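You operate a simulated robot arm through the tools that you are given. There is no shell and no other tool. Be economical: measure what you need, move in short steps, check, and stop when the job is done.

Carry out the task below with a simulated two-armed robot. There is one attempt and no reset: what you move stays moved.

## Task
Lift the strainer out of the pot and stand it in the tray.
Fine: pot held steady, then on the gear case's middle strip; case lamp on; blue rag from the drawer on the cart top, drawer shut. Set down upright: brass strainer, aluminium pot.

The check looks at the end state, three seconds after you hand in, the way a careful person would. Anything else that was tipped, shoved, dropped, spilled or broken makes it a failure.

## Robot
Two 6-joint arms with three-finger grippers on one trunk, on a base that drives. Base frame: it is fixed to the floor where the robot stands at the start and does not move with it; the origin is under the middle of the robot, x ahead of it, y to its left, z up. Readings come in m, degrees, newtons and seconds.
The left shoulder is at the start at [0.021, 0.17, 1.483], the right one opposite. With the tool pointing down near the work surface each hand reaches from about 0.24 to 0.52 m from the robot's upright axis, wherever it stands, measured 20 degrees to its own side. Places, roughly: cart drawer [0.5, 0.2, 0.8]; cart top [0.6, 0.1, 0.9]; cloudy sight glass (14x14x1 cm) [0.5, -0.7, 0.8]; cover two [0.75, -1, 0.75]; green lamp button [0.2, -0.8, 0.7]; middle strip of the gear case [0.6, -0.9, 0.8]; pale blue gear case [0.6, -0.9, 0.7]; purple crank can (16x8x16 cm) [0.8, -0.1, 1]; tray [0.5, 0.3, 0.9]. Payload 2.2 kg a hand.
The TCP of each hand is the grasp point between the finger pads, 0.025 m short of the fingertips. In the tool frame z runs along the fingers and y along their closing line. The gripper opens to 0.104 m. The gripper's body begins 0.074 m behind the TCP.
Orientation is that of the tool frame in the base frame, as a unit quaternion [w, x, y, z]. With the fingers straight down and closing along the base's y, the tool's x points along the base's -x, its y along +y and its z along -z.

## Interface
- The arms move only by the tool play_rows. It takes "left_steps", "right_steps" or both (then of equal length, played together; a hand with none holds still); each is a list of rows, each an object (a shift or turn left out is 0, a gripper value left out holds the last) with "translation": the shift along the tool's x, y, z in units of 40 mm (1.0 is 40 mm), a list of three; "dr": the turn, a rotation vector about the tool's x, y, z in units of 4 degrees (1.0 is 4 degrees), a list of three. In form: [{"translation": [x, y, z], "dr": [wx, wy, wz]}, ...]. A call has 1 to 20 rows; each row shifts and turns the commanded pose from where the row before left it, along the tool's axes as they then stand. "left_hand" and "right_hand" are, for a hand that has rows, the gripper command, from -1 (fully open) to 1 (shut), values between in proportion, set as the call begins (left out, the last holds). A call with a number of a shift or a turn outside -1 to 1 is refused whole. Rows are played at 5 a second. More than 0.05 m and 8.6 degrees between two rows, or a gripper value outside its range, and nothing of the call is played. Where a pose cannot be reached the arm comes as near as it can. A force on the tool above 40 N (or 10 N above the force at the start of the call, whichever is more), or a blocked arm, ends the call early, and 0.2 s more pass. The fingers move at their own pace and stop on an object; they squeeze with about 42 N. The grip force told is the motor's: it shows also when the fingers shut on nothing. Time passes only in rows, and 0.2 s behind the last, so rows that do not move let the fingers close. The reply holds the time, the measured pose of the TCP, the force on the tool along the base axes, the opening and the grip force, in the units named above and with some noise, with the torque about the TCP (base axes, N m) and any sound that the robot's microphone picked up.
- Cameras (640 x 400 px; columns grow to the right, rows downward): "scene" is now at [0.1473, -0.015, 1.3566]; the picture's right is [-0.19, -0.98, -0.00], its down [-0.72, 0.14, -0.68] and it looks along [0.67, -0.13, -0.73] (base axes); focal length 214 px, centre (320, 200). "left" rides on the left gripper at [0.082, -0.003, -0.104] in its tool frame; the picture's right is [0.04, 1.00, 0.00], its down [-0.75, 0.03, -0.66] and it looks along [-0.66, 0.03, 0.75] (tool axes); focal length 256 px, centre (320, 200). "right" rides on the right gripper at [0.082, 0.003, -0.104] in its tool frame; the picture's right is [-0.04, 1.00, 0.00], its down [-0.75, -0.03, -0.66] and it looks along [-0.66, -0.03, 0.75] (tool axes); focal length 256 px, centre (320, 200). There is no depth. A picture from a camera that has moved, and an enlarged one, comes with that camera's place and axes in the base frame and with its lens.
- get_image(camera): a new picture of that camera. No time passes.
- lift_body(by): slides the trunk up (or, below 0, down) by that many m; the arms and the scene camera ride with it, the base frame stays. It gives what a move gives, with no picture.
- steer(legs): drives the robot by 1 to 6 legs, each [ahead, left, turn to the left] in m, m and degrees, along the robot's own axes; the way and the turn of a leg run together, so that a leg with both is an arc; at most 1.5 m and 180 degrees a leg. The arms and the cameras ride along, it lands a little off, and it stops where it bumps. It gives what a move gives.
- head_to(pan, tilt): turns the head with the scene camera to pan (to the left, within 60 degrees either way) and tilt (down, from -29 to 69), counted from straight ahead of the robot. It gives what a move gives.
- enlarge(camera, box): a new picture of the part [left, top, right, bottom] of that camera's present view, enlarged. No time passes.
- sign_off(): hands the job in; it is judged then, once.

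Go step by step. Nothing tells you exact positions but the pictures and the camera data: compare them with the known pose of the tool, close in by small moves and look again before you grip or let go. The budget is 120 turns and 88 pictures, counting those below and the enlarged ones. Unless the task says otherwise, let go and move clear before handing in, and close with one line.

The tools are called after ">>>" by a JSON object that holds its "api" and its "payload". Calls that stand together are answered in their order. play_rows: Moves the arms, as the interface text tells. Its arguments: {"type":"object","properties":{"left_steps":{"type":"array"},"left_hand":{"type":"number"},"right_steps":{"type":"array"},"right_hand":{"type":"number"}},"required":[]} The other tools are called the same way: lift_body (by) slides the trunk up or down; steer (legs) drives the base; head_to (pan, tilt) turns the head that bears the scene camera; get_image (camera) takes a picture; enlarge (camera, box) takes an enlarged picture of a part of a camera's view; sign_off () hands the job in.

At the start:

```text
clock: 0.0
left_ee_pos: [0.6196, 0.033, 1.2259]
left_ee_rot: [0.0, 0.0, 1.0, 0.0]
left_force: [-0.2, -0.6, 0.0]
left_moment: [-0.01, 0.02, 0.0]
left_width: 0.1043
left_grasp_force: 0.1
right_ee_pos: [0.3628, -0.3711, 1.2405]
right_ee_rot: [0.0, 0.0, 1.0, 0.0]
right_force: [-0.5, 0.5, 0.1]
right_moment: [0.03, 0.0, 0.05]
right_width: 0.1042
right_grasp_force: 0.1
trunk travel left (down, up): [-0.675, 0.067]
robot x, y, heading: [0.0007, 0.0027, 0.1]
head pan, tilt: [-10.9, 47.0]
```

scene: 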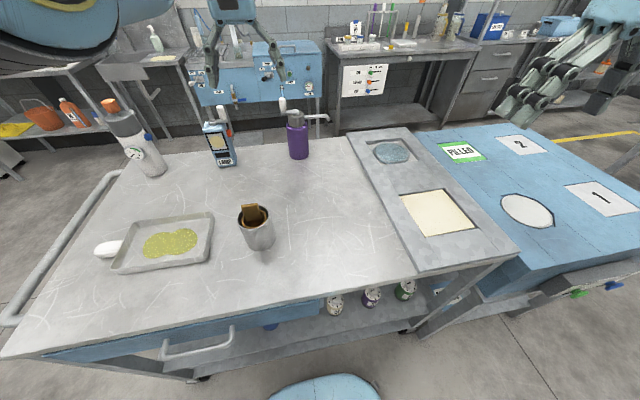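
right: 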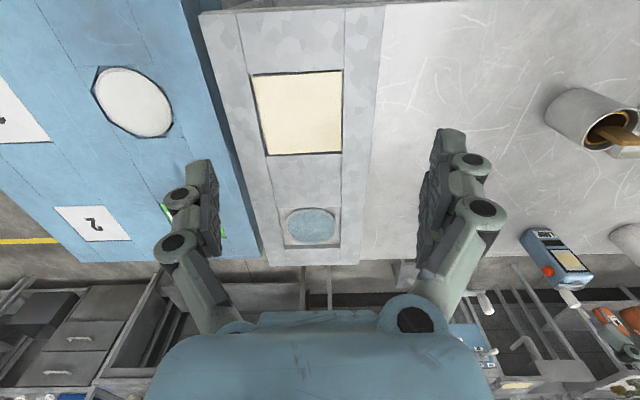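
left: 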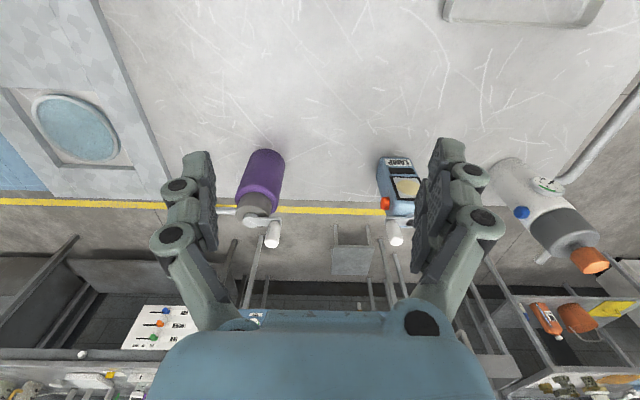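

The strainer stands in the pot at the middle of the cart, the tray is on the left and the gear case is on the right. I'll look closer at these first.

>>> {"api": "enlarge", "payload": {"camera": "scene", "box": [90, 170, 330, 320]}}

>>> {"api": "enlarge", "payload": {"camera": "scene", "box": [340, 110, 640, 320]}}

```text
2.67 times, centred on (210, 245) of scene
camera zoom: at [0.1473, -0.015, 1.3566], right [-0.19, -0.98, 0.0], down [-0.72, 0.14, -0.68], along [0.67, -0.13, -0.73], focal length 572 px, centre (613, 80)
```

zoom: 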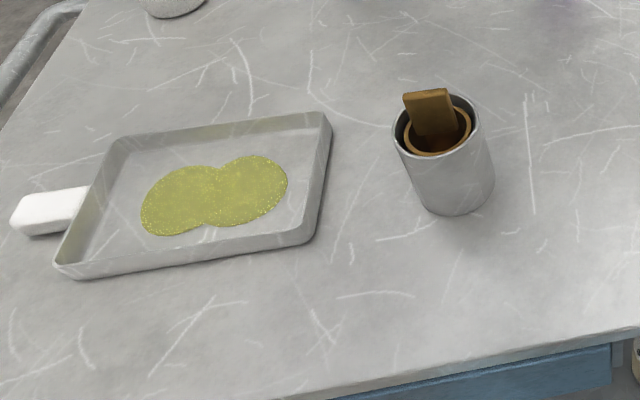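

```text
1.90 times, centred on (490, 215) of scene
camera zoom: at [0.1473, -0.015, 1.3566], right [-0.19, -0.98, 0.0], down [-0.72, 0.14, -0.68], along [0.67, -0.13, -0.73], focal length 408 px, centre (-4, 171)
```

zoom: 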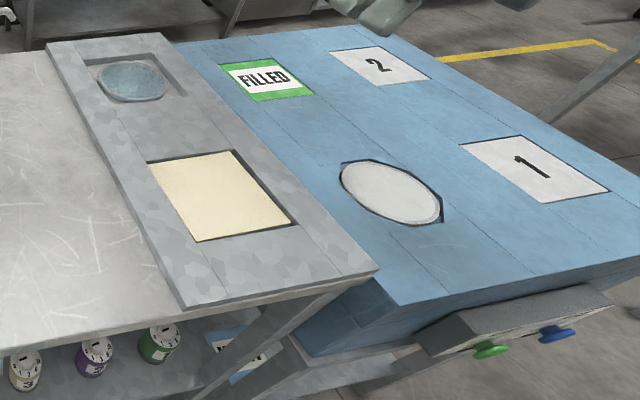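

The pot sits near [0.45, 0.07] and the tray near [0.50, 0.31]. I'll shift the base a little left and forward so both are in easy reach, then look again.

>>> {"api": "steer", "payload": {"legs": [[0.04, 0.12, 0]]}}

>>> {"api": "head_to", "payload": {"pan": 0, "tilt": 55}}

>>> {"api": "get_image", "payload": {"camera": "scene"}}

>>> {"api": "get_image", "payload": {"camera": "left"}}

```text
clock: 1.3
left_ee_pos: [0.6595, 0.1553, 1.2262]
left_ee_rot: [0.0, -0.001, 1.0, 0.0]
left_force: [0.2, 0.0, -0.6]
left_moment: [0.01, -0.02, 0.01]
left_width: 0.1042
left_grasp_force: 0.2
right_ee_pos: [0.4026, -0.2501, 1.2414]
right_ee_rot: [0.0, -0.001, 1.0, 0.001]
right_force: [0.2, 0.8, -0.2]
right_moment: [-0.02, -0.01, -0.01]
right_width: 0.1041
right_grasp_force: 0.1
trunk travel left (down, up): [-0.675, 0.067]
robot x, y, heading: [0.0419, 0.1226, -0.3]
head pan, tilt: [-10.9, 47.0]
```

```text
clock: 2.0
left_ee_pos: [0.6594, 0.1545, 1.2262]
left_ee_rot: [0.0, 0.0, 1.0, 0.0]
left_force: [0.7, -0.2, 0.4]
left_moment: [-0.03, 0.0, -0.03]
left_width: 0.1038
left_grasp_force: 0.1
right_ee_pos: [0.4035, -0.2505, 1.242]
right_ee_rot: [-0.001, -0.001, 1.0, 0.001]
right_force: [-0.7, -0.5, 0.0]
right_moment: [-0.01, -0.03, 0.02]
right_width: 0.1042
right_grasp_force: 0.1
trunk travel left (down, up): [-0.675, 0.067]
robot x, y, heading: [0.0397, 0.1239, 0.1]
head pan, tilt: [0.0, 55.0]
```

```text
82 pictures are left
camera scene: at [0.1808, 0.1221, 1.3459], right [0.0, -1.0, 0.0], down [-0.82, 0.0, -0.57], along [0.57, 0.0, -0.82], focal length 214 px, centre (320, 200)
```

scene: 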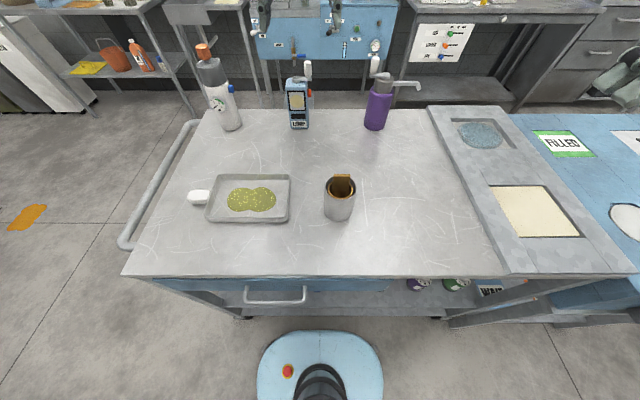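

```text
81 pictures are left
camera left: at [0.5785, 0.1521, 1.3291], right [-0.04, 1.0, 0.0], down [0.75, 0.03, 0.66], along [0.66, 0.03, -0.75], focal length 256 px, centre (320, 200)
```

left: 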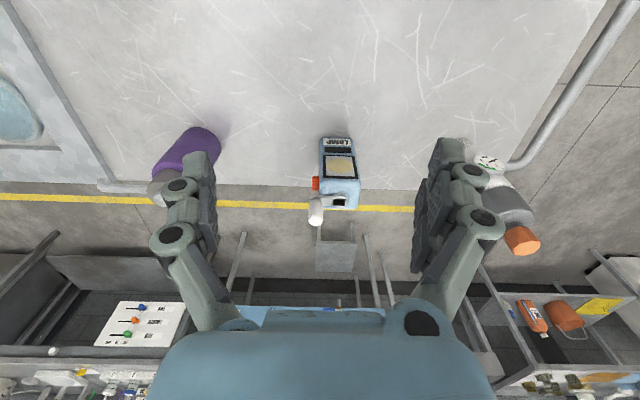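

The pot's rim is at about [0.48, 0.075, 0.97] and the cart top at z of about 0.855. I'll bring the left hand back over the pot to look down on the strainer.

>>> {"api": "play_rows", "payload": {"left_steps": [{"translation": [0.93, -0.286, 0.36]}, {"translation": [0.93, -0.286, 0.36]}, {"translation": [0.93, -0.286, 0.36]}, {"translation": [0.93, -0.286, 0.36]}, {"translation": [0.93, -0.286, 0.36]}, {"translation": [0.93, -0.286, 0.36]}, {"translation": [0.93, -0.286, 0.36]}, {}]}}

>>> {"api": "get_image", "payload": {"camera": "left"}}

>>> {"api": "get_image", "payload": {"camera": "right"}}

```text
clock: 3.3
left_ee_pos: [0.581, 0.2783, 1.1289]
left_ee_rot: [0.018, -0.043, 0.997, 0.06]
left_force: [0.4, -0.2, 0.3]
left_moment: [-0.03, 0.01, -0.04]
left_width: 0.1039
left_grasp_force: 0.1
left hand out of reach, approached as far as the arm can: row 1, 2, 3, 4, 5, 6
right_ee_pos: [0.404, -0.2496, 1.242]
right_ee_rot: [0.0, -0.001, 1.0, 0.0]
right_force: [-1.2, 1.1, 0.0]
right_moment: [-0.01, -0.04, -0.01]
right_width: 0.1041
right_grasp_force: 0.1
trunk travel left (down, up): [-0.675, 0.067]
robot x, y, heading: [0.0417, 0.127, -0.0]
head pan, tilt: [0.0, 55.0]
stopped in row 6 (left hand): the arm was blocked; the commanded pose is now the measured one
```

```text
80 pictures are left
camera left: at [0.4972, 0.2554, 1.2274], right [-0.13, 0.98, 0.12], down [0.73, 0.01, 0.69], along [0.67, 0.17, -0.72], focal length 256 px, centre (320, 200)
```

left: 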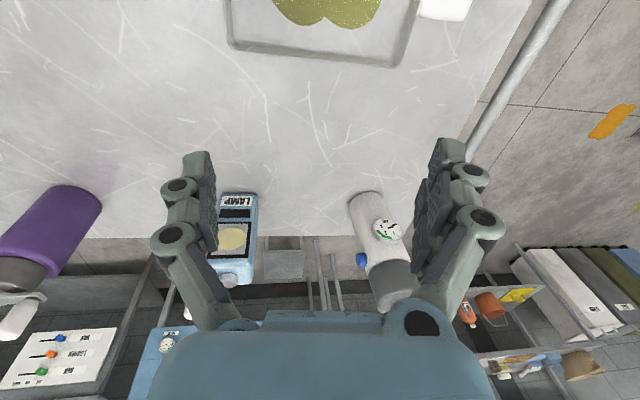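

```text
79 pictures are left
camera right: at [0.3199, -0.2458, 1.3459], right [0.04, 1.0, 0.0], down [0.75, -0.03, 0.66], along [0.66, -0.02, -0.76], focal length 256 px, centre (320, 200)
```

right: 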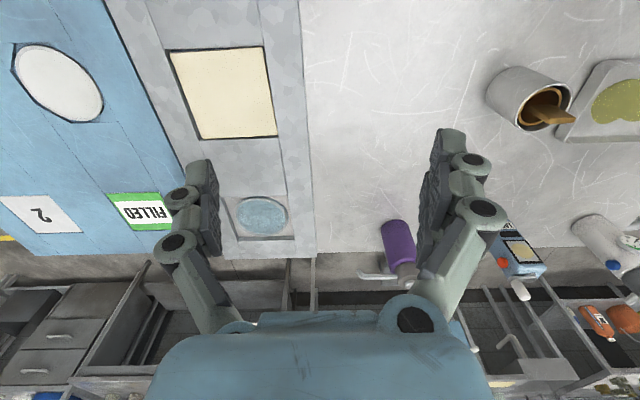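

The left arm ran out of reach up there, too near its shoulder height. I'll raise the trunk, square the hand up again, and lower it over the clear cart top toward the robot.

>>> {"api": "lift_body", "payload": {"by": 0.06}}

>>> {"api": "play_rows", "payload": {"left_steps": [{"dr": [0.57, 0.17, 0.41]}, {"dr": [0.57, 0.17, 0.41]}, {"dr": [0.57, 0.17, 0.41]}, {"translation": [0.8, 0, 0.6]}, {"translation": [0.8, 0, 0.6]}, {"translation": [0.8, -0.4, 0.6]}, {"translation": [0.8, -0.4, 0.2]}, {}]}}

```text
clock: 4.3
left_ee_pos: [0.5813, 0.2763, 1.1886]
left_ee_rot: [0.019, -0.042, 0.997, 0.058]
left_force: [-0.1, -0.1, 0.7]
left_moment: [0.01, 0.0, 0.03]
left_width: 0.1039
left_grasp_force: 0.0
right_ee_pos: [0.4028, -0.2492, 1.3011]
right_ee_rot: [0.001, -0.001, 1.0, 0.0]
right_force: [0.1, -0.3, 0.3]
right_moment: [-0.03, -0.06, 0.01]
right_width: 0.104
right_grasp_force: 0.1
trunk travel left (down, up): [-0.735, 0.007]
robot x, y, heading: [0.0383, 0.122, 0.2]
head pan, tilt: [0.0, 55.0]
```

```text
clock: 5.9
left_ee_pos: [0.4712, 0.3485, 1.1037]
left_ee_rot: [0.006, -0.021, 0.996, 0.09]
left_force: [-0.7, 0.6, 0.6]
left_moment: [0.02, -0.07, -0.02]
left_width: 0.1038
left_grasp_force: 0.1
left hand out of reach, approached as far as the arm can: row 3
right_ee_pos: [0.4, -0.2492, 1.3024]
right_ee_rot: [0.001, -0.002, 1.0, 0.001]
right_force: [-1.3, -0.2, -0.3]
right_moment: [0.01, -0.05, 0.02]
right_width: 0.104
right_grasp_force: 0.1
trunk travel left (down, up): [-0.735, 0.007]
robot x, y, heading: [0.0384, 0.1185, 0.0]
head pan, tilt: [0.0, 55.0]
stopped in row 7 (left hand): the arm was blocked; the commanded pose is now the measured one
```

The hand keeps drifting outward. The reach figures apply near the surface, so I'll go lower over the open cart top and look at how the arm stands.

>>> {"api": "play_rows", "payload": {"left_steps": [{"translation": [0, 0, 0.7]}, {"translation": [0, 0, 0.7]}, {"translation": [0, 0, 0.7], "dr": [0.65, 0.04, 0.15]}, {"dr": [0.65, 0.04, 0.15]}, {"dr": [0.65, 0.04, 0.15]}, {"dr": [0.65, 0.04, 0.15]}, {}]}}

>>> {"api": "head_to", "payload": {"pan": 20, "tilt": 40}}

>>> {"api": "get_image", "payload": {"camera": "scene"}}

```text
clock: 7.5
left_ee_pos: [0.4728, 0.3621, 1.0203]
left_ee_rot: [-0.002, 0.001, 1.0, -0.001]
left_force: [-0.1, -0.2, 0.4]
left_moment: [0.0, -0.02, 0.01]
left_width: 0.1039
left_grasp_force: 0.1
right_ee_pos: [0.4037, -0.2504, 1.3021]
right_ee_rot: [-0.001, -0.002, 1.0, 0.001]
right_force: [-0.1, 0.5, -0.4]
right_moment: [0.02, -0.05, -0.01]
right_width: 0.1042
right_grasp_force: 0.0
trunk travel left (down, up): [-0.735, 0.007]
robot x, y, heading: [0.0373, 0.1238, -0.1]
head pan, tilt: [0.0, 55.0]
```

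```text
clock: 8.3
left_ee_pos: [0.4737, 0.3616, 1.02]
left_ee_rot: [-0.001, 0.001, 1.0, -0.001]
left_force: [0.2, -0.4, -0.1]
left_moment: [0.0, 0.0, 0.0]
left_width: 0.1039
left_grasp_force: 0.0
right_ee_pos: [0.403, -0.25, 1.301]
right_ee_rot: [0.0, -0.002, 1.0, 0.001]
right_force: [-0.3, 0.7, -1.2]
right_moment: [0.05, -0.02, 0.0]
right_width: 0.104
right_grasp_force: 0.0
trunk travel left (down, up): [-0.735, 0.007]
robot x, y, heading: [0.0388, 0.1207, 0.5]
head pan, tilt: [20.0, 40.0]
```

```text
78 pictures are left
camera scene: at [0.1883, 0.1509, 1.4267], right [0.34, -0.94, 0.0], down [-0.6, -0.22, -0.77], along [0.72, 0.26, -0.64], focal length 214 px, centre (320, 200)
```

scene: 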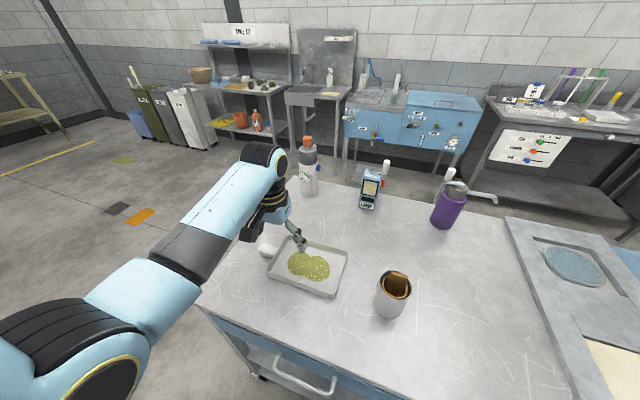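

Near the surface the arm follows exactly. Next I'll bring the hand toward the near side of the pot to look at the strainer.

>>> {"api": "play_rows", "payload": {"left_steps": [{"translation": [0.35, -0.84, -0.083]}, {"translation": [0.35, -0.84, -0.083]}, {"translation": [0.35, -0.84, -0.083]}, {"translation": [0.35, -0.84, -0.083]}, {"translation": [0.35, -0.84, -0.083]}, {"translation": [0.35, -0.84, -0.083]}, {}]}}

>>> {"api": "get_image", "payload": {"camera": "left"}}

```text
clock: 9.3
left_ee_pos: [0.4308, 0.3479, 1.0239]
left_ee_rot: [0.006, -0.005, 0.995, 0.102]
left_force: [-0.5, -0.4, 0.4]
left_moment: [0.02, 0.0, 0.01]
left_width: 0.1042
left_grasp_force: 0.1
right_ee_pos: [0.4026, -0.2495, 1.301]
right_ee_rot: [0.001, -0.002, 1.0, 0.001]
right_force: [-1.4, 0.3, -1.1]
right_moment: [-0.02, 0.0, -0.01]
right_width: 0.1041
right_grasp_force: 0.0
trunk travel left (down, up): [-0.735, 0.007]
robot x, y, heading: [0.0407, 0.1223, 0.1]
head pan, tilt: [20.0, 40.0]
stopped in row 4 (left hand): the arm was blocked; the commanded pose is now the measured one
```

```text
77 pictures are left
camera left: at [0.3495, 0.3218, 1.123], right [-0.05, 0.98, 0.2], down [0.75, -0.1, 0.66], along [0.66, 0.19, -0.73], focal length 256 px, centre (320, 200)
```

left: 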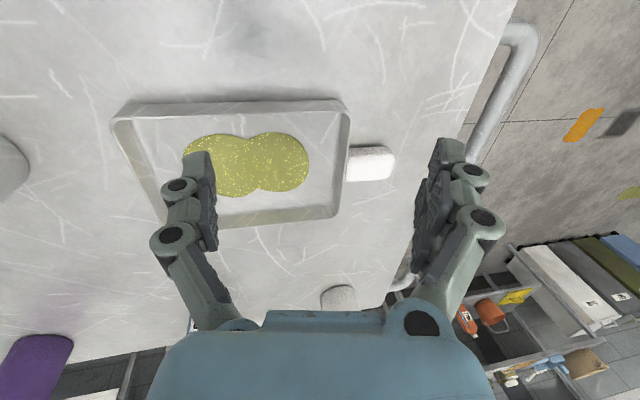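

Crossing toward the midline is what the left arm can't do, so I'll let the base carry it instead. I'll square the hand, then drive right so the pot sits about 20° to the left hand's side.

>>> {"api": "play_rows", "payload": {"left_steps": [{"translation": [0, 0.2, -0.5], "dr": [0.73, 0.04, 0.04]}, {"translation": [0, 0, -0.5], "dr": [0.73, 0.04, 0.04]}, {"dr": [0.73, 0.04, 0.04]}, {"dr": [0.73, 0.04, 0.04]}, {}]}}

>>> {"api": "steer", "payload": {"legs": [[-0.01, -0.22, 0]]}}

>>> {"api": "get_image", "payload": {"camera": "left"}}

```text
clock: 10.5
left_ee_pos: [0.4317, 0.347, 1.0649]
left_ee_rot: [0.0, 0.0, 1.0, -0.001]
left_force: [0.6, -0.1, 0.1]
left_moment: [0.01, -0.01, 0.0]
left_width: 0.1041
left_grasp_force: 0.1
right_ee_pos: [0.404, -0.2496, 1.302]
right_ee_rot: [0.0, -0.002, 1.0, 0.0]
right_force: [-0.3, -0.1, -0.2]
right_moment: [0.04, 0.03, 0.02]
right_width: 0.1042
right_grasp_force: 0.1
trunk travel left (down, up): [-0.735, 0.007]
robot x, y, heading: [0.0388, 0.1208, 0.1]
head pan, tilt: [20.0, 40.0]
```

```text
clock: 12.2
left_ee_pos: [0.4232, 0.1286, 1.065]
left_ee_rot: [0.0, 0.001, 1.0, -0.001]
left_force: [0.8, -0.1, 0.3]
left_moment: [0.03, 0.01, 0.0]
left_width: 0.1038
left_grasp_force: 0.0
right_ee_pos: [0.3914, -0.4664, 1.3019]
right_ee_rot: [0.0, 0.002, 1.0, 0.0]
right_force: [0.0, -0.8, -0.6]
right_moment: [-0.02, 0.04, 0.01]
right_width: 0.1042
right_grasp_force: 0.1
trunk travel left (down, up): [-0.735, 0.007]
robot x, y, heading: [0.0326, -0.0931, -0.3]
head pan, tilt: [20.0, 40.0]
```

```text
76 pictures are left
camera left: at [0.3423, 0.1264, 1.1679], right [-0.04, 1.0, 0.0], down [0.75, 0.03, 0.66], along [0.66, 0.02, -0.75], focal length 256 px, centre (320, 200)
```

left: 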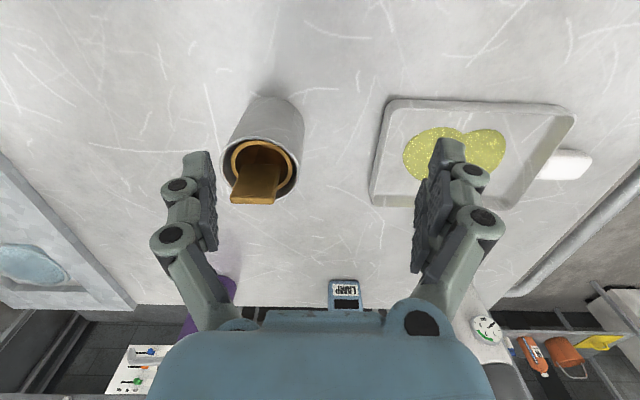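

>>> {"api": "enlarge", "payload": {"camera": "left", "box": [200, 80, 340, 220]}}

```text
2.86 times, centred on (270, 150) of left
camera zoom: at [0.3423, 0.1264, 1.1679], right [-0.04, 1.0, 0.0], down [0.75, 0.03, 0.66], along [0.66, 0.02, -0.75], focal length 731 px, centre (463, 343)
```

zoom: 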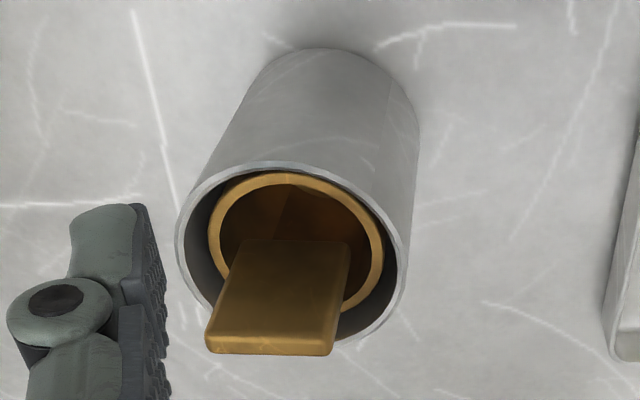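

The tab's top is at about [0.487, 0.074, 1.006] and it is a slab facing the robot, about 3.7 cm wide along y. I'll turn the left hand 90° so its fingers close along x, leaving room for the right hand on the pot.

>>> {"api": "play_rows", "payload": {"left_steps": [{"dr": [0, 0, 1]}, {"dr": [0, 0, 1]}, {"dr": [0, 0, 1]}, {"dr": [0, 0, 1]}, {"dr": [0, 0, 1]}, {"dr": [0, 0, 1]}, {"dr": [0, 0, 1]}, {"dr": [0, 0, 1]}, {"dr": [0, 0, 1]}, {"dr": [0, 0, 1]}, {"dr": [0, 0, 1]}, {"dr": [0, 0, 1]}, {"dr": [0, 0, 1]}, {"dr": [0, 0, 1]}, {"dr": [0, 0, 1]}, {"dr": [0, 0, 1]}, {"dr": [0, 0, 1]}, {"dr": [0, 0, 1]}, {"dr": [0, 0, 1]}, {"dr": [0, 0, 1]}]}}

```text
clock: 16.4
left_ee_pos: [0.4225, 0.1294, 1.0645]
left_ee_rot: [0.001, 0.644, 0.765, -0.001]
left_force: [-0.2, 0.2, -0.2]
left_moment: [0.0, -0.01, 0.01]
left_width: 0.1041
left_grasp_force: 0.0
right_ee_pos: [0.3912, -0.4671, 1.3012]
right_ee_rot: [0.0, 0.001, 1.0, 0.0]
right_force: [-0.1, 0.2, -0.4]
right_moment: [0.01, 0.02, 0.0]
right_width: 0.1037
right_grasp_force: 0.1
trunk travel left (down, up): [-0.735, 0.007]
robot x, y, heading: [0.0286, -0.0948, 0.1]
head pan, tilt: [20.0, 40.0]
```

The left hand turned cleanly. I'll finish its turn while lowering the right hand, then turn the right hand to come at the pot from the right, tilted 30° down.

>>> {"api": "play_rows", "payload": {"left_steps": [{"dr": [0, 0, 1]}, {"dr": [0, 0, 1]}, {"dr": [0, 0, 0.46]}, {}, {}, {}], "right_steps": [{"translation": [0, 0, 1]}, {"translation": [0, 0, 1]}, {"translation": [0, 0, 1]}, {"translation": [0, 0, 1]}, {"translation": [0, 0, 1]}, {}]}}

>>> {"api": "play_rows", "payload": {"right_steps": [{"dr": [-0.584, 0.584, 1]}, {"dr": [-0.584, 0.584, 1]}, {"dr": [-0.584, 0.584, 1]}, {"dr": [-0.584, 0.584, 1]}, {"dr": [-0.584, 0.584, 1]}, {"dr": [-0.584, 0.584, 1]}, {"dr": [-0.584, 0.584, 1]}, {"dr": [-0.584, 0.584, 1]}, {"dr": [-0.584, 0.584, 1]}, {"dr": [-0.584, 0.584, 1]}, {"dr": [-0.584, 0.584, 1]}, {"dr": [-0.584, 0.584, 1]}, {"dr": [-0.584, 0.584, 1]}, {"dr": [-0.584, 0.584, 1]}, {"dr": [-0.584, 0.584, 1]}, {"dr": [-0.584, 0.584, 1]}, {"dr": [-0.584, 0.584, 1]}, {"dr": [-0.584, 0.584, 1]}, {"dr": [-0.584, 0.584, 1]}, {"dr": [-0.584, 0.584, 1]}]}}

```text
clock: 17.8
left_ee_pos: [0.4226, 0.1303, 1.0656]
left_ee_rot: [0.001, 0.708, 0.706, -0.001]
left_force: [-0.6, -0.3, 0.3]
left_moment: [0.02, 0.03, -0.03]
left_width: 0.104
left_grasp_force: 0.1
right_ee_pos: [0.3851, -0.4783, 1.108]
right_ee_rot: [0.001, 0.0, 1.0, 0.002]
right_force: [-0.8, -0.3, -0.1]
right_moment: [0.01, -0.03, 0.01]
right_width: 0.1039
right_grasp_force: 0.1
right hand out of reach, approached as far as the arm can: row 5
trunk travel left (down, up): [-0.735, 0.007]
robot x, y, heading: [0.0295, -0.0945, 0.0]
head pan, tilt: [20.0, 40.0]
```

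```text
clock: 22.0
left_ee_pos: [0.4224, 0.1292, 1.0654]
left_ee_rot: [0.001, 0.708, 0.706, 0.001]
left_force: [0.0, 0.6, 0.1]
left_moment: [0.02, 0.01, -0.04]
left_width: 0.1041
left_grasp_force: 0.1
right_ee_pos: [0.3204, -0.4752, 1.1754]
right_ee_rot: [-0.355, 0.607, 0.615, 0.356]
right_force: [-0.5, -1.3, 0.6]
right_moment: [0.01, 0.0, 0.01]
right_width: 0.1042
right_grasp_force: 0.0
right hand out of reach, approached as far as the arm can: row 3, 4, 5, 6, 7, 8, 9, 10, 11, 12, 13, 14, 15, 16, 17, 18, 19, 20
trunk travel left (down, up): [-0.735, 0.007]
robot x, y, heading: [0.0299, -0.0926, -0.1]
head pan, tilt: [20.0, 40.0]
```

The right hand has the wanted tilt. I'll move it in toward the pot, stopping short, and check where it really lands.

>>> {"api": "play_rows", "payload": {"right_steps": [{"translation": [0.18, 0.205, 0.945]}, {"translation": [0.18, 0.205, 0.945]}, {"translation": [0.18, 0.205, 0.945]}, {"translation": [0.18, 0.205, 0.945]}, {"translation": [0.18, 0.205, 0.945]}, {"translation": [0.18, 0.205, 0.945]}, {"translation": [0.18, 0.205, 0.945]}, {"translation": [0.18, 0.205, 0.945]}, {}, {}]}}

>>> {"api": "head_to", "payload": {"pan": 0, "tilt": 50}}

>>> {"api": "get_image", "payload": {"camera": "scene"}}

```text
clock: 24.2
left_ee_pos: [0.4235, 0.1293, 1.0649]
left_ee_rot: [0.001, 0.708, 0.706, -0.001]
left_force: [1.0, 0.4, 0.1]
left_moment: [-0.02, -0.01, -0.04]
left_width: 0.1039
left_grasp_force: 0.0
right_ee_pos: [0.3727, -0.2935, 1.2185]
right_ee_rot: [-0.356, 0.607, 0.617, 0.353]
right_force: [-0.8, -0.1, 0.5]
right_moment: [-0.03, 0.03, -0.03]
right_width: 0.1039
right_grasp_force: 0.1
right hand out of reach, approached as far as the arm can: row 1, 2, 3, 4, 5, 6, 7, 8
trunk travel left (down, up): [-0.735, 0.007]
robot x, y, heading: [0.0275, -0.0933, -0.1]
head pan, tilt: [20.0, 40.0]
```

```text
clock: 25.0
left_ee_pos: [0.4231, 0.1291, 1.0642]
left_ee_rot: [0.0, 0.708, 0.706, -0.002]
left_force: [0.3, -0.8, -0.4]
left_moment: [-0.04, -0.01, -0.01]
left_width: 0.1039
left_grasp_force: 0.0
right_ee_pos: [0.3722, -0.2937, 1.2195]
right_ee_rot: [-0.356, 0.607, 0.617, 0.353]
right_force: [-0.1, -0.7, 0.2]
right_moment: [-0.03, 0.0, -0.01]
right_width: 0.104
right_grasp_force: 0.0
trunk travel left (down, up): [-0.735, 0.007]
robot x, y, heading: [0.0303, -0.0976, -0.3]
head pan, tilt: [0.0, 50.0]
```

```text
74 pictures are left
camera scene: at [0.1758, -0.0945, 1.4126], right [0.0, -1.0, 0.0], down [-0.77, 0.0, -0.64], along [0.64, 0.0, -0.77], focal length 214 px, centre (320, 200)
```

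scene: 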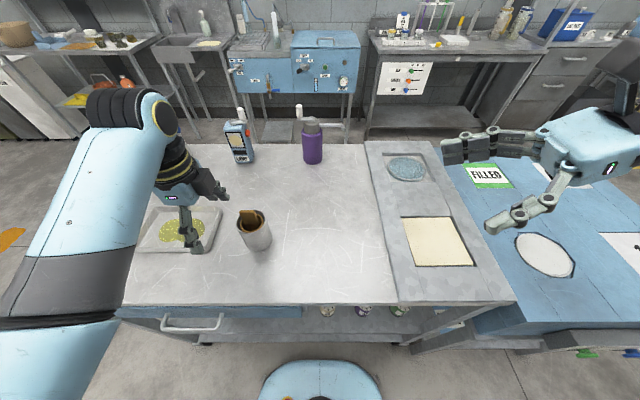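

The right arm can't take that sideways pose. A forward tilt with the fingers closing along y suits the arm better, so I'll turn the right hand back to vertical first.

>>> {"api": "play_rows", "payload": {"right_steps": [{"dr": [0.584, -0.584, -1]}, {"dr": [0.584, -0.584, -1]}, {"dr": [0.584, -0.584, -1]}, {"dr": [0.584, -0.584, -1]}, {"dr": [0.584, -0.584, -1]}, {"dr": [0.584, -0.584, -1]}, {"dr": [0.584, -0.584, -1]}, {"dr": [0.584, -0.584, -1]}, {"dr": [0.584, -0.584, -1]}, {"dr": [0.584, -0.584, -1]}, {"dr": [0.584, -0.584, -1]}, {"dr": [0.584, -0.584, -1]}, {"dr": [0.584, -0.584, -1]}, {"dr": [0.584, -0.584, -1]}, {"dr": [0.584, -0.584, -1]}, {"dr": [0.584, -0.584, -1]}, {"dr": [0.584, -0.584, -1]}, {"dr": [0.584, -0.584, -1]}, {"dr": [0.584, -0.584, -1]}, {"dr": [0.584, -0.584, -1]}]}}

```text
clock: 29.2
left_ee_pos: [0.4228, 0.1299, 1.0643]
left_ee_rot: [0.0, 0.707, 0.707, -0.001]
left_force: [-0.5, 0.4, -0.2]
left_moment: [0.02, 0.03, 0.02]
left_width: 0.1041
left_grasp_force: 0.1
right_ee_pos: [0.3104, -0.4019, 1.2467]
right_ee_rot: [0.001, 0.001, 1.0, 0.002]
right_force: [-0.1, -0.1, 0.4]
right_moment: [-0.02, 0.0, -0.02]
right_width: 0.1038
right_grasp_force: 0.1
right hand out of reach, approached as far as the arm can: row 2, 3, 4, 5, 6, 7, 8, 9, 10, 11, 12, 13, 14, 15, 16, 17, 18, 19, 20
trunk travel left (down, up): [-0.735, 0.007]
robot x, y, heading: [0.0281, -0.0931, 0.1]
head pan, tilt: [0.0, 50.0]
```

>>> {"api": "play_rows", "payload": {"right_steps": [{"translation": [-1, 0, 0]}, {"translation": [-1, 0, 0.3]}, {"translation": [0, 0, 1]}, {"translation": [0, 0, 1]}, {"translation": [0, 0, 1]}, {}]}}

```text
clock: 30.6
left_ee_pos: [0.4235, 0.1295, 1.0657]
left_ee_rot: [0.001, 0.708, 0.706, -0.001]
left_force: [-0.6, -1.0, -1.0]
left_moment: [-0.03, 0.0, -0.01]
left_width: 0.1042
left_grasp_force: 0.0
right_ee_pos: [0.3599, -0.4563, 1.128]
right_ee_rot: [0.001, 0.001, 1.0, 0.0]
right_force: [-0.8, -0.6, -0.3]
right_moment: [0.0, 0.0, -0.01]
right_width: 0.104
right_grasp_force: 0.0
right hand out of reach, approached as far as the arm can: row 1, 2, 3, 4, 5
trunk travel left (down, up): [-0.735, 0.007]
robot x, y, heading: [0.0276, -0.0982, -0.0]
head pan, tilt: [0.0, 50.0]
```

>>> {"api": "play_rows", "payload": {"right_steps": [{"translation": [-0.3, 0, 1]}, {"translation": [-0.3, 0, 1]}, {"translation": [-0.3, 0.5, 0.6]}, {"translation": [0, 1, 0]}, {"translation": [0, 1, 0]}, {"translation": [0, 1, 0]}, {"translation": [0, 1, 0]}, {}]}}

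```text
clock: 32.4
left_ee_pos: [0.424, 0.1294, 1.0648]
left_ee_rot: [0.0, 0.708, 0.707, 0.0]
left_force: [0.1, 0.9, 0.1]
left_moment: [0.02, 0.01, -0.03]
left_width: 0.104
left_grasp_force: 0.0
right_ee_pos: [0.3179, -0.4395, 1.1103]
right_ee_rot: [0.001, 0.001, 1.0, 0.001]
right_force: [-0.1, -0.3, -0.7]
right_moment: [0.02, 0.01, -0.02]
right_width: 0.1037
right_grasp_force: 0.1
right hand out of reach, approached as far as the arm can: row 1, 2, 3, 4, 5, 6, 7
trunk travel left (down, up): [-0.735, 0.007]
robot x, y, heading: [0.0265, -0.0956, -0.1]
head pan, tilt: [0.0, 50.0]
```

>>> {"api": "head_to", "payload": {"pan": -35, "tilt": 30}}

>>> {"api": "get_image", "payload": {"camera": "scene"}}

```text
clock: 33.4
left_ee_pos: [0.4237, 0.1285, 1.0642]
left_ee_rot: [0.001, 0.708, 0.706, 0.0]
left_force: [-0.6, 0.4, -0.5]
left_moment: [-0.02, 0.01, 0.02]
left_width: 0.1041
left_grasp_force: 0.1
right_ee_pos: [0.3178, -0.4407, 1.1095]
right_ee_rot: [0.0, 0.001, 1.0, 0.001]
right_force: [0.0, -0.2, -0.5]
right_moment: [0.01, -0.02, 0.04]
right_width: 0.1039
right_grasp_force: 0.1
trunk travel left (down, up): [-0.735, 0.007]
robot x, y, heading: [0.0308, -0.0909, 0.0]
head pan, tilt: [-35.0, 30.0]
```

```text
73 pictures are left
camera scene: at [0.173, -0.1464, 1.442], right [-0.57, -0.82, 0.0], down [-0.41, 0.29, -0.87], along [0.71, -0.5, -0.5], focal length 214 px, centre (320, 200)
```

scene: 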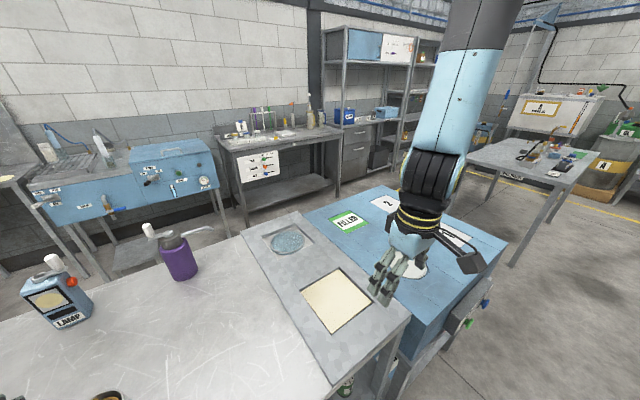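

The right arm is in an elbow-up pose and hits a limit close in. I'll try going farther out before going down.

>>> {"api": "play_rows", "payload": {"right_steps": [{"translation": [-1, 0, 0]}, {"translation": [-1, 0, 0]}, {"translation": [-1, 0, 0]}, {"translation": [-1, 0, 0]}, {"translation": [-0.7, 0.6, 0]}, {"translation": [0, 1, 0]}, {"translation": [0, 1, 0]}, {"translation": [0, 1, 0]}, {"translation": [0, 0, 0.5]}, {}]}}

```text
clock: 35.6
left_ee_pos: [0.4221, 0.1279, 1.0644]
left_ee_rot: [0.0, 0.708, 0.706, -0.001]
left_force: [0.0, 0.5, -0.2]
left_moment: [-0.02, -0.02, -0.02]
left_width: 0.1041
left_grasp_force: 0.1
right_ee_pos: [0.381, -0.4776, 1.1083]
right_ee_rot: [0.001, 0.001, 1.0, 0.0]
right_force: [0.0, -0.5, 0.2]
right_moment: [0.0, -0.02, 0.02]
right_width: 0.1042
right_grasp_force: 0.0
right hand out of reach, approached as far as the arm can: row 1, 2, 3, 4, 5, 6, 7, 8, 9
trunk travel left (down, up): [-0.735, 0.007]
robot x, y, heading: [0.033, -0.0937, 0.0]
head pan, tilt: [-35.0, 30.0]
```

>>> {"api": "play_rows", "payload": {"right_steps": [{"translation": [0, 0, -1]}, {"translation": [0, 0, -1]}, {}]}}

```text
clock: 36.4
left_ee_pos: [0.4247, 0.1287, 1.0642]
left_ee_rot: [0.001, 0.708, 0.706, 0.0]
left_force: [0.9, -0.6, 0.6]
left_moment: [-0.01, 0.06, 0.01]
left_width: 0.1038
left_grasp_force: 0.0
right_ee_pos: [0.3828, -0.4778, 1.1881]
right_ee_rot: [-0.001, 0.0, 1.0, 0.002]
right_force: [0.2, 0.6, -0.4]
right_moment: [-0.02, 0.01, 0.01]
right_width: 0.104
right_grasp_force: 0.0
trunk travel left (down, up): [-0.735, 0.007]
robot x, y, heading: [0.0286, -0.0914, -0.1]
head pan, tilt: [-35.0, 30.0]
```

>>> {"api": "play_rows", "payload": {"right_steps": [{"translation": [-0.5, 1, 0]}, {"translation": [-0.5, 1, 0]}, {"translation": [-0.5, 1, 0]}, {"translation": [-0.5, 1, 0]}, {}]}}

>>> {"api": "get_image", "payload": {"camera": "scene"}}

```text
clock: 37.6
left_ee_pos: [0.4228, 0.129, 1.0642]
left_ee_rot: [0.001, 0.708, 0.706, -0.001]
left_force: [0.2, -0.6, 0.0]
left_moment: [0.02, -0.01, 0.03]
left_width: 0.1042
left_grasp_force: 0.1
right_ee_pos: [0.3863, -0.4482, 1.2056]
right_ee_rot: [0.001, 0.001, 1.0, 0.001]
right_force: [0.3, -0.6, -0.3]
right_moment: [0.02, 0.0, 0.04]
right_width: 0.1039
right_grasp_force: 0.1
right hand out of reach, approached as far as the arm can: row 1, 2, 3, 4
trunk travel left (down, up): [-0.735, 0.007]
robot x, y, heading: [0.029, -0.092, -0.1]
head pan, tilt: [-35.0, 30.0]
```

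```text
72 pictures are left
camera scene: at [0.1726, -0.147, 1.4421], right [-0.57, -0.82, 0.0], down [-0.41, 0.29, -0.87], along [0.71, -0.5, -0.5], focal length 214 px, centre (320, 200)
```

scene: 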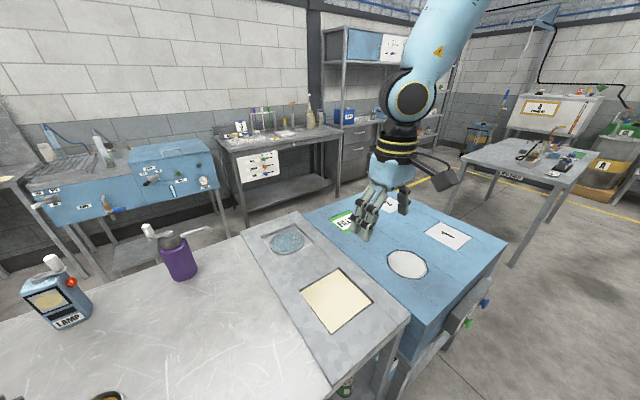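

>>> {"api": "play_rows", "payload": {"right_steps": [{"translation": [0, 0, -1]}, {"translation": [0, 0, -1]}, {"translation": [-1, 0, 0]}, {"translation": [-1, 0, 0]}, {"translation": [-1, 0, 0]}, {"translation": [-1, 0, 0]}, {"translation": [-1, 0, 0]}, {"translation": [-1, 0, 0]}, {}]}}

```text
clock: 39.6
left_ee_pos: [0.4236, 0.129, 1.0647]
left_ee_rot: [0.001, 0.708, 0.707, -0.001]
left_force: [-0.4, 0.3, 0.1]
left_moment: [-0.01, 0.0, 0.01]
left_width: 0.1039
left_grasp_force: 0.1
right_ee_pos: [0.4901, -0.5167, 1.2887]
right_ee_rot: [0.001, 0.002, 1.0, -0.001]
right_force: [1.2, 0.0, -0.4]
right_moment: [0.02, -0.01, 0.04]
right_width: 0.1043
right_grasp_force: 0.1
right hand out of reach, approached as far as the arm can: row 3, 4, 5, 6, 7, 8
trunk travel left (down, up): [-0.735, 0.007]
robot x, y, heading: [0.0291, -0.0919, 0.1]
head pan, tilt: [-35.0, 30.0]
```

The stuck points all lie on a vertical plane through the shoulder, which looks like a hand-yaw limit coupled to the shoulder pan. The left arm was freed by turning outward, so I'll turn the right hand the mirrored way.

>>> {"api": "play_rows", "payload": {"right_steps": [{"dr": [0, 0, -1]}, {"dr": [0, 0, -1]}, {"dr": [0, 0, -1]}, {"dr": [0, 0, -1]}, {"dr": [0, 0, -1]}, {"dr": [0, 0, -1]}, {"dr": [0, 0, -1]}, {"dr": [0, 0, -1]}, {"dr": [0, 0, -1]}, {"dr": [0, 0, -1]}, {"dr": [0, 0, -1]}, {"dr": [0, 0, -1]}, {"dr": [0, 0, -1]}, {"dr": [0, 0, -1]}, {"dr": [0, 0, -1]}, {}]}}

>>> {"api": "play_rows", "payload": {"right_steps": [{"translation": [0.866, 0.5, 0]}, {"translation": [0.866, 0.5, 0]}, {"translation": [-0.866, 0.5, 0]}, {"translation": [-0.866, 0.5, 0]}, {"translation": [-0.866, 0.5, 0]}, {"translation": [-0.866, 0.5, 0]}, {}]}}

```text
clock: 43.0
left_ee_pos: [0.423, 0.1275, 1.065]
left_ee_rot: [0.0, 0.708, 0.706, -0.001]
left_force: [-0.2, 0.9, 0.3]
left_moment: [-0.03, 0.0, 0.01]
left_width: 0.1038
left_grasp_force: 0.0
right_ee_pos: [0.3354, -0.429, 1.2302]
right_ee_rot: [0.001, -0.499, 0.867, -0.001]
right_force: [0.0, 0.0, -1.2]
right_moment: [0.0, -0.02, 0.0]
right_width: 0.1039
right_grasp_force: 0.0
right hand out of reach, approached as far as the arm can: row 1, 2, 3, 4, 5, 6, 7, 8, 9, 10, 11, 12, 13, 14, 15
trunk travel left (down, up): [-0.735, 0.007]
robot x, y, heading: [0.0293, -0.0956, -0.1]
head pan, tilt: [-35.0, 30.0]
```

```text
clock: 44.6
left_ee_pos: [0.4218, 0.1276, 1.0648]
left_ee_rot: [0.001, 0.708, 0.707, 0.0]
left_force: [0.6, -0.5, 0.0]
left_moment: [0.03, -0.01, 0.02]
left_width: 0.1039
left_grasp_force: 0.1
right_ee_pos: [0.2785, -0.3965, 1.2143]
right_ee_rot: [0.002, -0.499, 0.866, 0.001]
right_force: [-0.7, -0.3, -0.8]
right_moment: [0.02, -0.02, -0.01]
right_width: 0.104
right_grasp_force: 0.1
right hand out of reach, approached as far as the arm can: row 1, 2, 3, 4, 5, 6
trunk travel left (down, up): [-0.735, 0.007]
robot x, y, heading: [0.0312, -0.096, 0.0]
head pan, tilt: [-35.0, 30.0]
```

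>>> {"api": "head_to", "payload": {"pan": -60, "tilt": 5}}

>>> {"api": "get_image", "payload": {"camera": "scene"}}

>>> {"api": "head_to", "payload": {"pan": 55, "tilt": 25}}

>>> {"api": "get_image", "payload": {"camera": "scene"}}

```text
clock: 45.5
left_ee_pos: [0.4226, 0.1299, 1.0639]
left_ee_rot: [0.001, 0.708, 0.706, 0.0]
left_force: [0.0, 0.1, 1.0]
left_moment: [-0.02, 0.0, -0.04]
left_width: 0.1044
left_grasp_force: 0.0
right_ee_pos: [0.2802, -0.3939, 1.2151]
right_ee_rot: [-0.001, -0.499, 0.867, 0.001]
right_force: [0.7, -0.1, 0.5]
right_moment: [0.04, -0.03, 0.01]
right_width: 0.1039
right_grasp_force: 0.1
trunk travel left (down, up): [-0.735, 0.007]
robot x, y, heading: [0.0316, -0.0949, -0.3]
head pan, tilt: [-60.0, 5.0]
```

```text
71 pictures are left
camera scene: at [0.1449, -0.1737, 1.4824], right [-0.87, -0.5, 0.0], down [-0.04, 0.08, -1.0], along [0.5, -0.86, -0.09], focal length 214 px, centre (320, 200)
```

scene: 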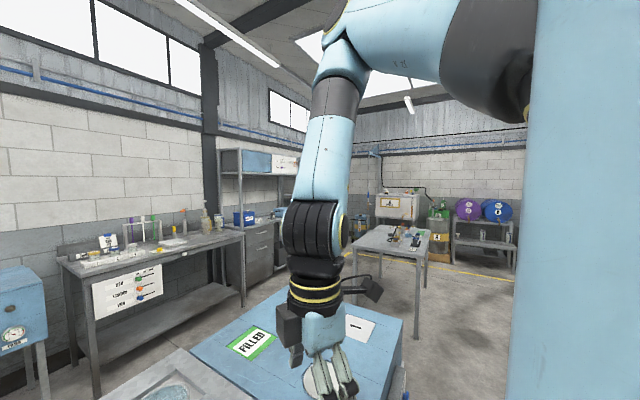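

```text
clock: 47.4
left_ee_pos: [0.4231, 0.1288, 1.0643]
left_ee_rot: [0.0, 0.708, 0.706, -0.001]
left_force: [0.1, 0.4, 0.8]
left_moment: [0.02, -0.01, 0.03]
left_width: 0.1041
left_grasp_force: 0.0
right_ee_pos: [0.2796, -0.3932, 1.2151]
right_ee_rot: [0.001, -0.499, 0.867, 0.001]
right_force: [0.3, 0.2, -0.4]
right_moment: [-0.01, -0.04, -0.02]
right_width: 0.1041
right_grasp_force: 0.1
trunk travel left (down, up): [-0.735, 0.007]
robot x, y, heading: [0.0271, -0.0943, -0.1]
head pan, tilt: [55.0, 25.0]
```

```text
70 pictures are left
camera scene: at [0.1518, -0.0191, 1.4501], right [0.82, -0.58, 0.0], down [-0.24, -0.35, -0.91], along [0.52, 0.74, -0.42], focal length 214 px, centre (320, 200)
```

scene: 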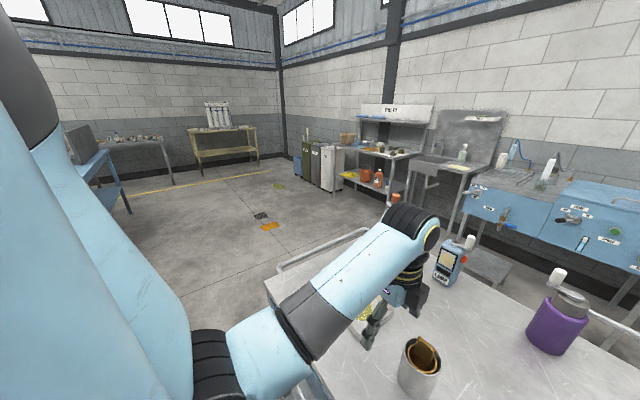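

The left arm is elbow-down and the right one elbow-up. I'll test how far the left hand can move inward in its current posture, over the strainer tab.

>>> {"api": "play_rows", "payload": {"left_steps": [{"translation": [0, 0.54, -0.2]}, {"translation": [0, 0.54, 0]}, {"translation": [0, 0.54, 0]}, {"translation": [-0.46, 0, 0]}, {"translation": [-0.46, 0, 0]}, {"translation": [-0.46, 0, 0]}, {}]}}

>>> {"api": "get_image", "payload": {"camera": "left"}}

```text
clock: 49.0
left_ee_pos: [0.4894, 0.0891, 1.0716]
left_ee_rot: [-0.008, 0.705, 0.709, 0.01]
left_force: [-0.1, -0.1, 0.0]
left_moment: [0.01, 0.03, 0.01]
left_width: 0.1042
left_grasp_force: 0.0
right_ee_pos: [0.2798, -0.3944, 1.2158]
right_ee_rot: [0.001, -0.499, 0.867, 0.001]
right_force: [0.5, 0.4, -0.3]
right_moment: [-0.04, 0.04, -0.02]
right_width: 0.1041
right_grasp_force: 0.1
trunk travel left (down, up): [-0.735, 0.007]
robot x, y, heading: [0.0317, -0.095, 0.1]
head pan, tilt: [55.0, 25.0]
```

```text
69 pictures are left
camera left: at [0.4854, 0.167, 1.1765], right [1.0, 0.05, 0.0], down [0.03, -0.77, 0.64], along [0.03, -0.64, -0.77], focal length 256 px, centre (320, 200)
```

left: 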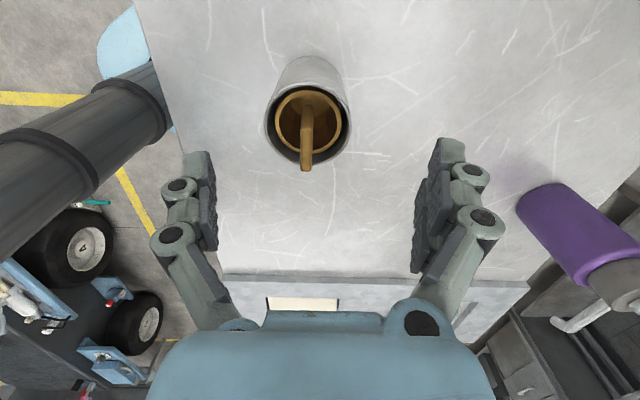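

The left hand reaches the tab. Next I'll try stretching the right arm out nearly straight, so that it can fold into the same elbow-down posture as the left one.

>>> {"api": "play_rows", "payload": {"right_steps": [{"dr": [0, 0, 1]}, {"dr": [0, 0, 1]}, {"dr": [0, 0, 1]}, {"dr": [0, 0, 1]}, {"dr": [0, 0, 1]}, {"dr": [0, 0, 1]}, {"dr": [0, 0, 1]}, {"dr": [0, 0, 1]}, {"dr": [0, 0, 1]}, {"dr": [0, 0, 1]}, {"dr": [0, 0, 1]}, {"dr": [0, 0, 1]}, {"dr": [0, 0, 1]}, {"dr": [0, 0, 1]}, {"dr": [0, 0, 1]}, {}]}}

>>> {"api": "play_rows", "payload": {"right_steps": [{"translation": [-0.866, -0.5, 0]}, {"translation": [-0.866, -0.5, 0]}, {"translation": [-0.866, -0.5, 0]}, {"translation": [-0.866, -0.5, 0]}, {"translation": [-0.866, -0.5, 0]}, {"translation": [-0.866, -0.5, 0]}, {"translation": [-0.866, -0.5, 0]}, {"translation": [-0.866, -0.5, 0]}, {}]}}

```text
clock: 52.4
left_ee_pos: [0.4886, 0.0875, 1.0702]
left_ee_rot: [-0.009, 0.705, 0.71, 0.009]
left_force: [-0.4, 0.5, -0.4]
left_moment: [-0.03, 0.03, 0.03]
left_width: 0.1039
left_grasp_force: 0.0
right_ee_pos: [0.2791, -0.3929, 1.2133]
right_ee_rot: [-0.001, 0.001, 1.0, 0.001]
right_force: [-0.9, -0.3, 0.3]
right_moment: [0.0, -0.01, 0.0]
right_width: 0.1045
right_grasp_force: 0.0
trunk travel left (down, up): [-0.735, 0.007]
robot x, y, heading: [0.0309, -0.0939, -0.0]
head pan, tilt: [55.0, 25.0]
```

```text
clock: 54.4
left_ee_pos: [0.4892, 0.0878, 1.0711]
left_ee_rot: [-0.009, 0.704, 0.71, 0.009]
left_force: [0.1, 1.0, -0.2]
left_moment: [-0.01, -0.02, 0.01]
left_width: 0.104
left_grasp_force: 0.0
right_ee_pos: [0.4834, -0.5261, 1.2173]
right_ee_rot: [0.001, 0.002, 1.0, -0.002]
right_force: [-0.3, 0.3, 0.1]
right_moment: [0.0, 0.0, -0.01]
right_width: 0.1039
right_grasp_force: 0.0
right hand out of reach, approached as far as the arm can: row 6, 7, 8
trunk travel left (down, up): [-0.735, 0.007]
robot x, y, heading: [0.0279, -0.0936, -0.2]
head pan, tilt: [55.0, 25.0]
```

>>> {"api": "play_rows", "payload": {"right_steps": [{"translation": [0, 0, -1]}, {"translation": [0, 0, -1]}, {"translation": [0, 0, -1]}, {"translation": [-0.866, -0.5, 0]}, {"translation": [-0.866, -0.5, 0]}, {"translation": [-0.866, -0.5, 0]}, {"translation": [-0.866, 0.5, 0]}, {"translation": [-0.5, 0.9, 0]}, {"translation": [0, 1, 0]}, {"translation": [0, 1, 0]}, {"translation": [0, 1, 0]}, {}]}}

```text
clock: 57.0
left_ee_pos: [0.489, 0.0879, 1.0722]
left_ee_rot: [-0.008, 0.704, 0.71, 0.009]
left_force: [0.6, 0.4, 0.5]
left_moment: [-0.01, 0.02, 0.0]
left_width: 0.104
left_grasp_force: 0.0
right_ee_pos: [0.4314, -0.4632, 1.333]
right_ee_rot: [0.0, 0.001, 1.0, 0.001]
right_force: [0.4, -0.2, -0.1]
right_moment: [0.03, -0.01, 0.02]
right_width: 0.1041
right_grasp_force: 0.0
right hand out of reach, approached as far as the arm can: row 4, 5, 6, 7, 8, 9, 10, 11
trunk travel left (down, up): [-0.735, 0.007]
robot x, y, heading: [0.0283, -0.0965, 0.0]
head pan, tilt: [55.0, 25.0]
```

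The right arm looks locked at a wrist singularity, with the forearm and tool in line. I'll tilt the right hand forward 40°, the tilt I want for the pot anyway, and see whether it frees up.

>>> {"api": "play_rows", "payload": {"right_steps": [{"dr": [0, -1, 0]}, {"dr": [0, -1, 0]}, {"dr": [0, -1, 0]}, {"dr": [0, -1, 0]}, {"dr": [0, -1, 0]}, {"dr": [0, -1, 0]}, {"dr": [0, -1, 0]}, {"dr": [0, -1, 0]}, {"dr": [0, -1, 0]}, {"dr": [0, -1, 0]}, {}]}}

>>> {"api": "play_rows", "payload": {"right_steps": [{"translation": [0, 1, 0]}, {"translation": [0, 1, 0]}, {"translation": [0, 1, 0]}, {"translation": [0, 1, 0]}, {}]}}

```text
clock: 59.4
left_ee_pos: [0.4886, 0.0868, 1.0708]
left_ee_rot: [-0.008, 0.705, 0.709, 0.008]
left_force: [-0.9, 0.5, -0.7]
left_moment: [-0.01, 0.01, 0.0]
left_width: 0.1039
left_grasp_force: 0.1
right_ee_pos: [0.4278, -0.4445, 1.3275]
right_ee_rot: [0.341, 0.0, 0.94, -0.001]
right_force: [-0.6, 0.8, 0.1]
right_moment: [0.0, 0.04, -0.03]
right_width: 0.1039
right_grasp_force: 0.0
right hand out of reach, approached as far as the arm can: row 9, 10
trunk travel left (down, up): [-0.735, 0.007]
robot x, y, heading: [0.0303, -0.0944, 0.0]
head pan, tilt: [55.0, 25.0]
```

```text
clock: 60.6
left_ee_pos: [0.4884, 0.0885, 1.072]
left_ee_rot: [-0.008, 0.704, 0.71, 0.008]
left_force: [0.3, -0.2, 0.1]
left_moment: [-0.02, -0.04, 0.0]
left_width: 0.1039
left_grasp_force: 0.1
right_ee_pos: [0.4388, -0.3929, 1.331]
right_ee_rot: [0.342, 0.001, 0.94, 0.0]
right_force: [0.1, -0.3, -0.9]
right_moment: [-0.01, 0.01, -0.01]
right_width: 0.104
right_grasp_force: 0.1
right hand out of reach, approached as far as the arm can: row 1, 2, 3, 4
trunk travel left (down, up): [-0.735, 0.007]
robot x, y, heading: [0.0304, -0.0963, -0.0]
head pan, tilt: [55.0, 25.0]
```

>>> {"api": "play_rows", "payload": {"right_steps": [{"translation": [0.64, 0, 0.77]}, {"translation": [0.64, 0, 0.77]}, {"translation": [0.64, 0, 0.77]}, {"translation": [0.64, 0, 0.77]}, {"translation": [0.64, 0, 0.77]}, {"translation": [0.64, 0, 0.77]}, {}]}}

>>> {"api": "head_to", "payload": {"pan": -55, "tilt": 0}}

>>> {"api": "get_image", "payload": {"camera": "scene"}}

```text
clock: 62.2
left_ee_pos: [0.4868, 0.09, 1.0716]
left_ee_rot: [-0.007, 0.705, 0.71, 0.009]
left_force: [-0.2, 0.1, -1.1]
left_moment: [0.01, -0.02, 0.02]
left_width: 0.104
left_grasp_force: 0.0
right_ee_pos: [0.4094, -0.4586, 1.158]
right_ee_rot: [0.342, 0.0, 0.94, 0.0]
right_force: [0.2, -0.1, 0.6]
right_moment: [0.0, -0.04, -0.01]
right_width: 0.104
right_grasp_force: 0.1
right hand out of reach, approached as far as the arm can: row 1, 2, 3, 4, 5
trunk travel left (down, up): [-0.735, 0.007]
robot x, y, heading: [0.0303, -0.091, -0.1]
head pan, tilt: [55.0, 25.0]
```

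```text
clock: 64.1
left_ee_pos: [0.4885, 0.0872, 1.0725]
left_ee_rot: [-0.008, 0.705, 0.709, 0.01]
left_force: [0.0, 0.6, -0.6]
left_moment: [0.04, -0.01, 0.03]
left_width: 0.1043
left_grasp_force: 0.0
right_ee_pos: [0.4089, -0.4605, 1.1563]
right_ee_rot: [0.342, 0.0, 0.94, 0.0]
right_force: [-0.1, 0.2, 1.3]
right_moment: [-0.03, 0.02, 0.02]
right_width: 0.1039
right_grasp_force: 0.2
trunk travel left (down, up): [-0.735, 0.007]
robot x, y, heading: [0.0295, -0.0972, -0.0]
head pan, tilt: [-55.0, 0.0]
```

```text
68 pictures are left
camera scene: at [0.1503, -0.1683, 1.4904], right [-0.82, -0.57, 0.0], down [0.0, 0.0, -1.0], along [0.57, -0.82, 0.0], focal length 214 px, centre (320, 200)
```

scene: 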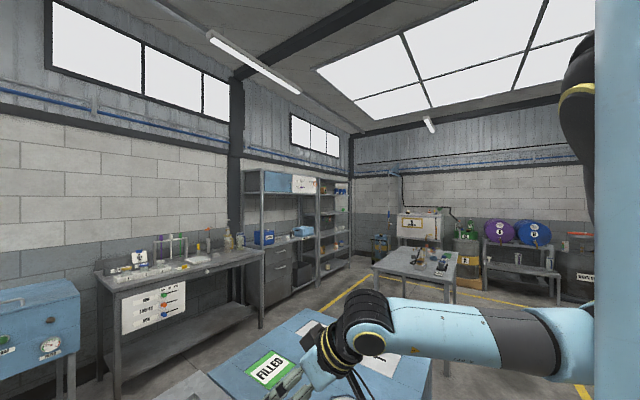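

The right arm has swung into the elbow-down posture. I'll bring it down and inward toward the near side of the pot.

>>> {"api": "play_rows", "payload": {"right_steps": [{"translation": [0.64, 0.3, 0.77]}, {"translation": [0.64, 0.6, 0.4]}, {"translation": [0, 1, 0]}, {"translation": [0, 1, 0]}, {"translation": [0, 1, 0]}, {"translation": [0, 1, 0]}, {"translation": [0, 1, 0]}, {}]}}

```text
clock: 65.9
left_ee_pos: [0.4885, 0.0877, 1.0722]
left_ee_rot: [-0.008, 0.704, 0.71, 0.009]
left_force: [0.7, 0.5, -0.1]
left_moment: [0.0, 0.0, 0.02]
left_width: 0.1039
left_grasp_force: 0.0
right_ee_pos: [0.4286, -0.4078, 1.126]
right_ee_rot: [0.339, -0.004, 0.941, 0.014]
right_force: [0.4, 1.1, 0.7]
right_moment: [0.0, -0.01, 0.03]
right_width: 0.104
right_grasp_force: 0.0
right hand out of reach, approached as far as the arm can: row 2, 3, 4, 5, 6, 7
trunk travel left (down, up): [-0.735, 0.007]
robot x, y, heading: [0.0286, -0.0966, -0.2]
head pan, tilt: [-55.0, 0.0]
```

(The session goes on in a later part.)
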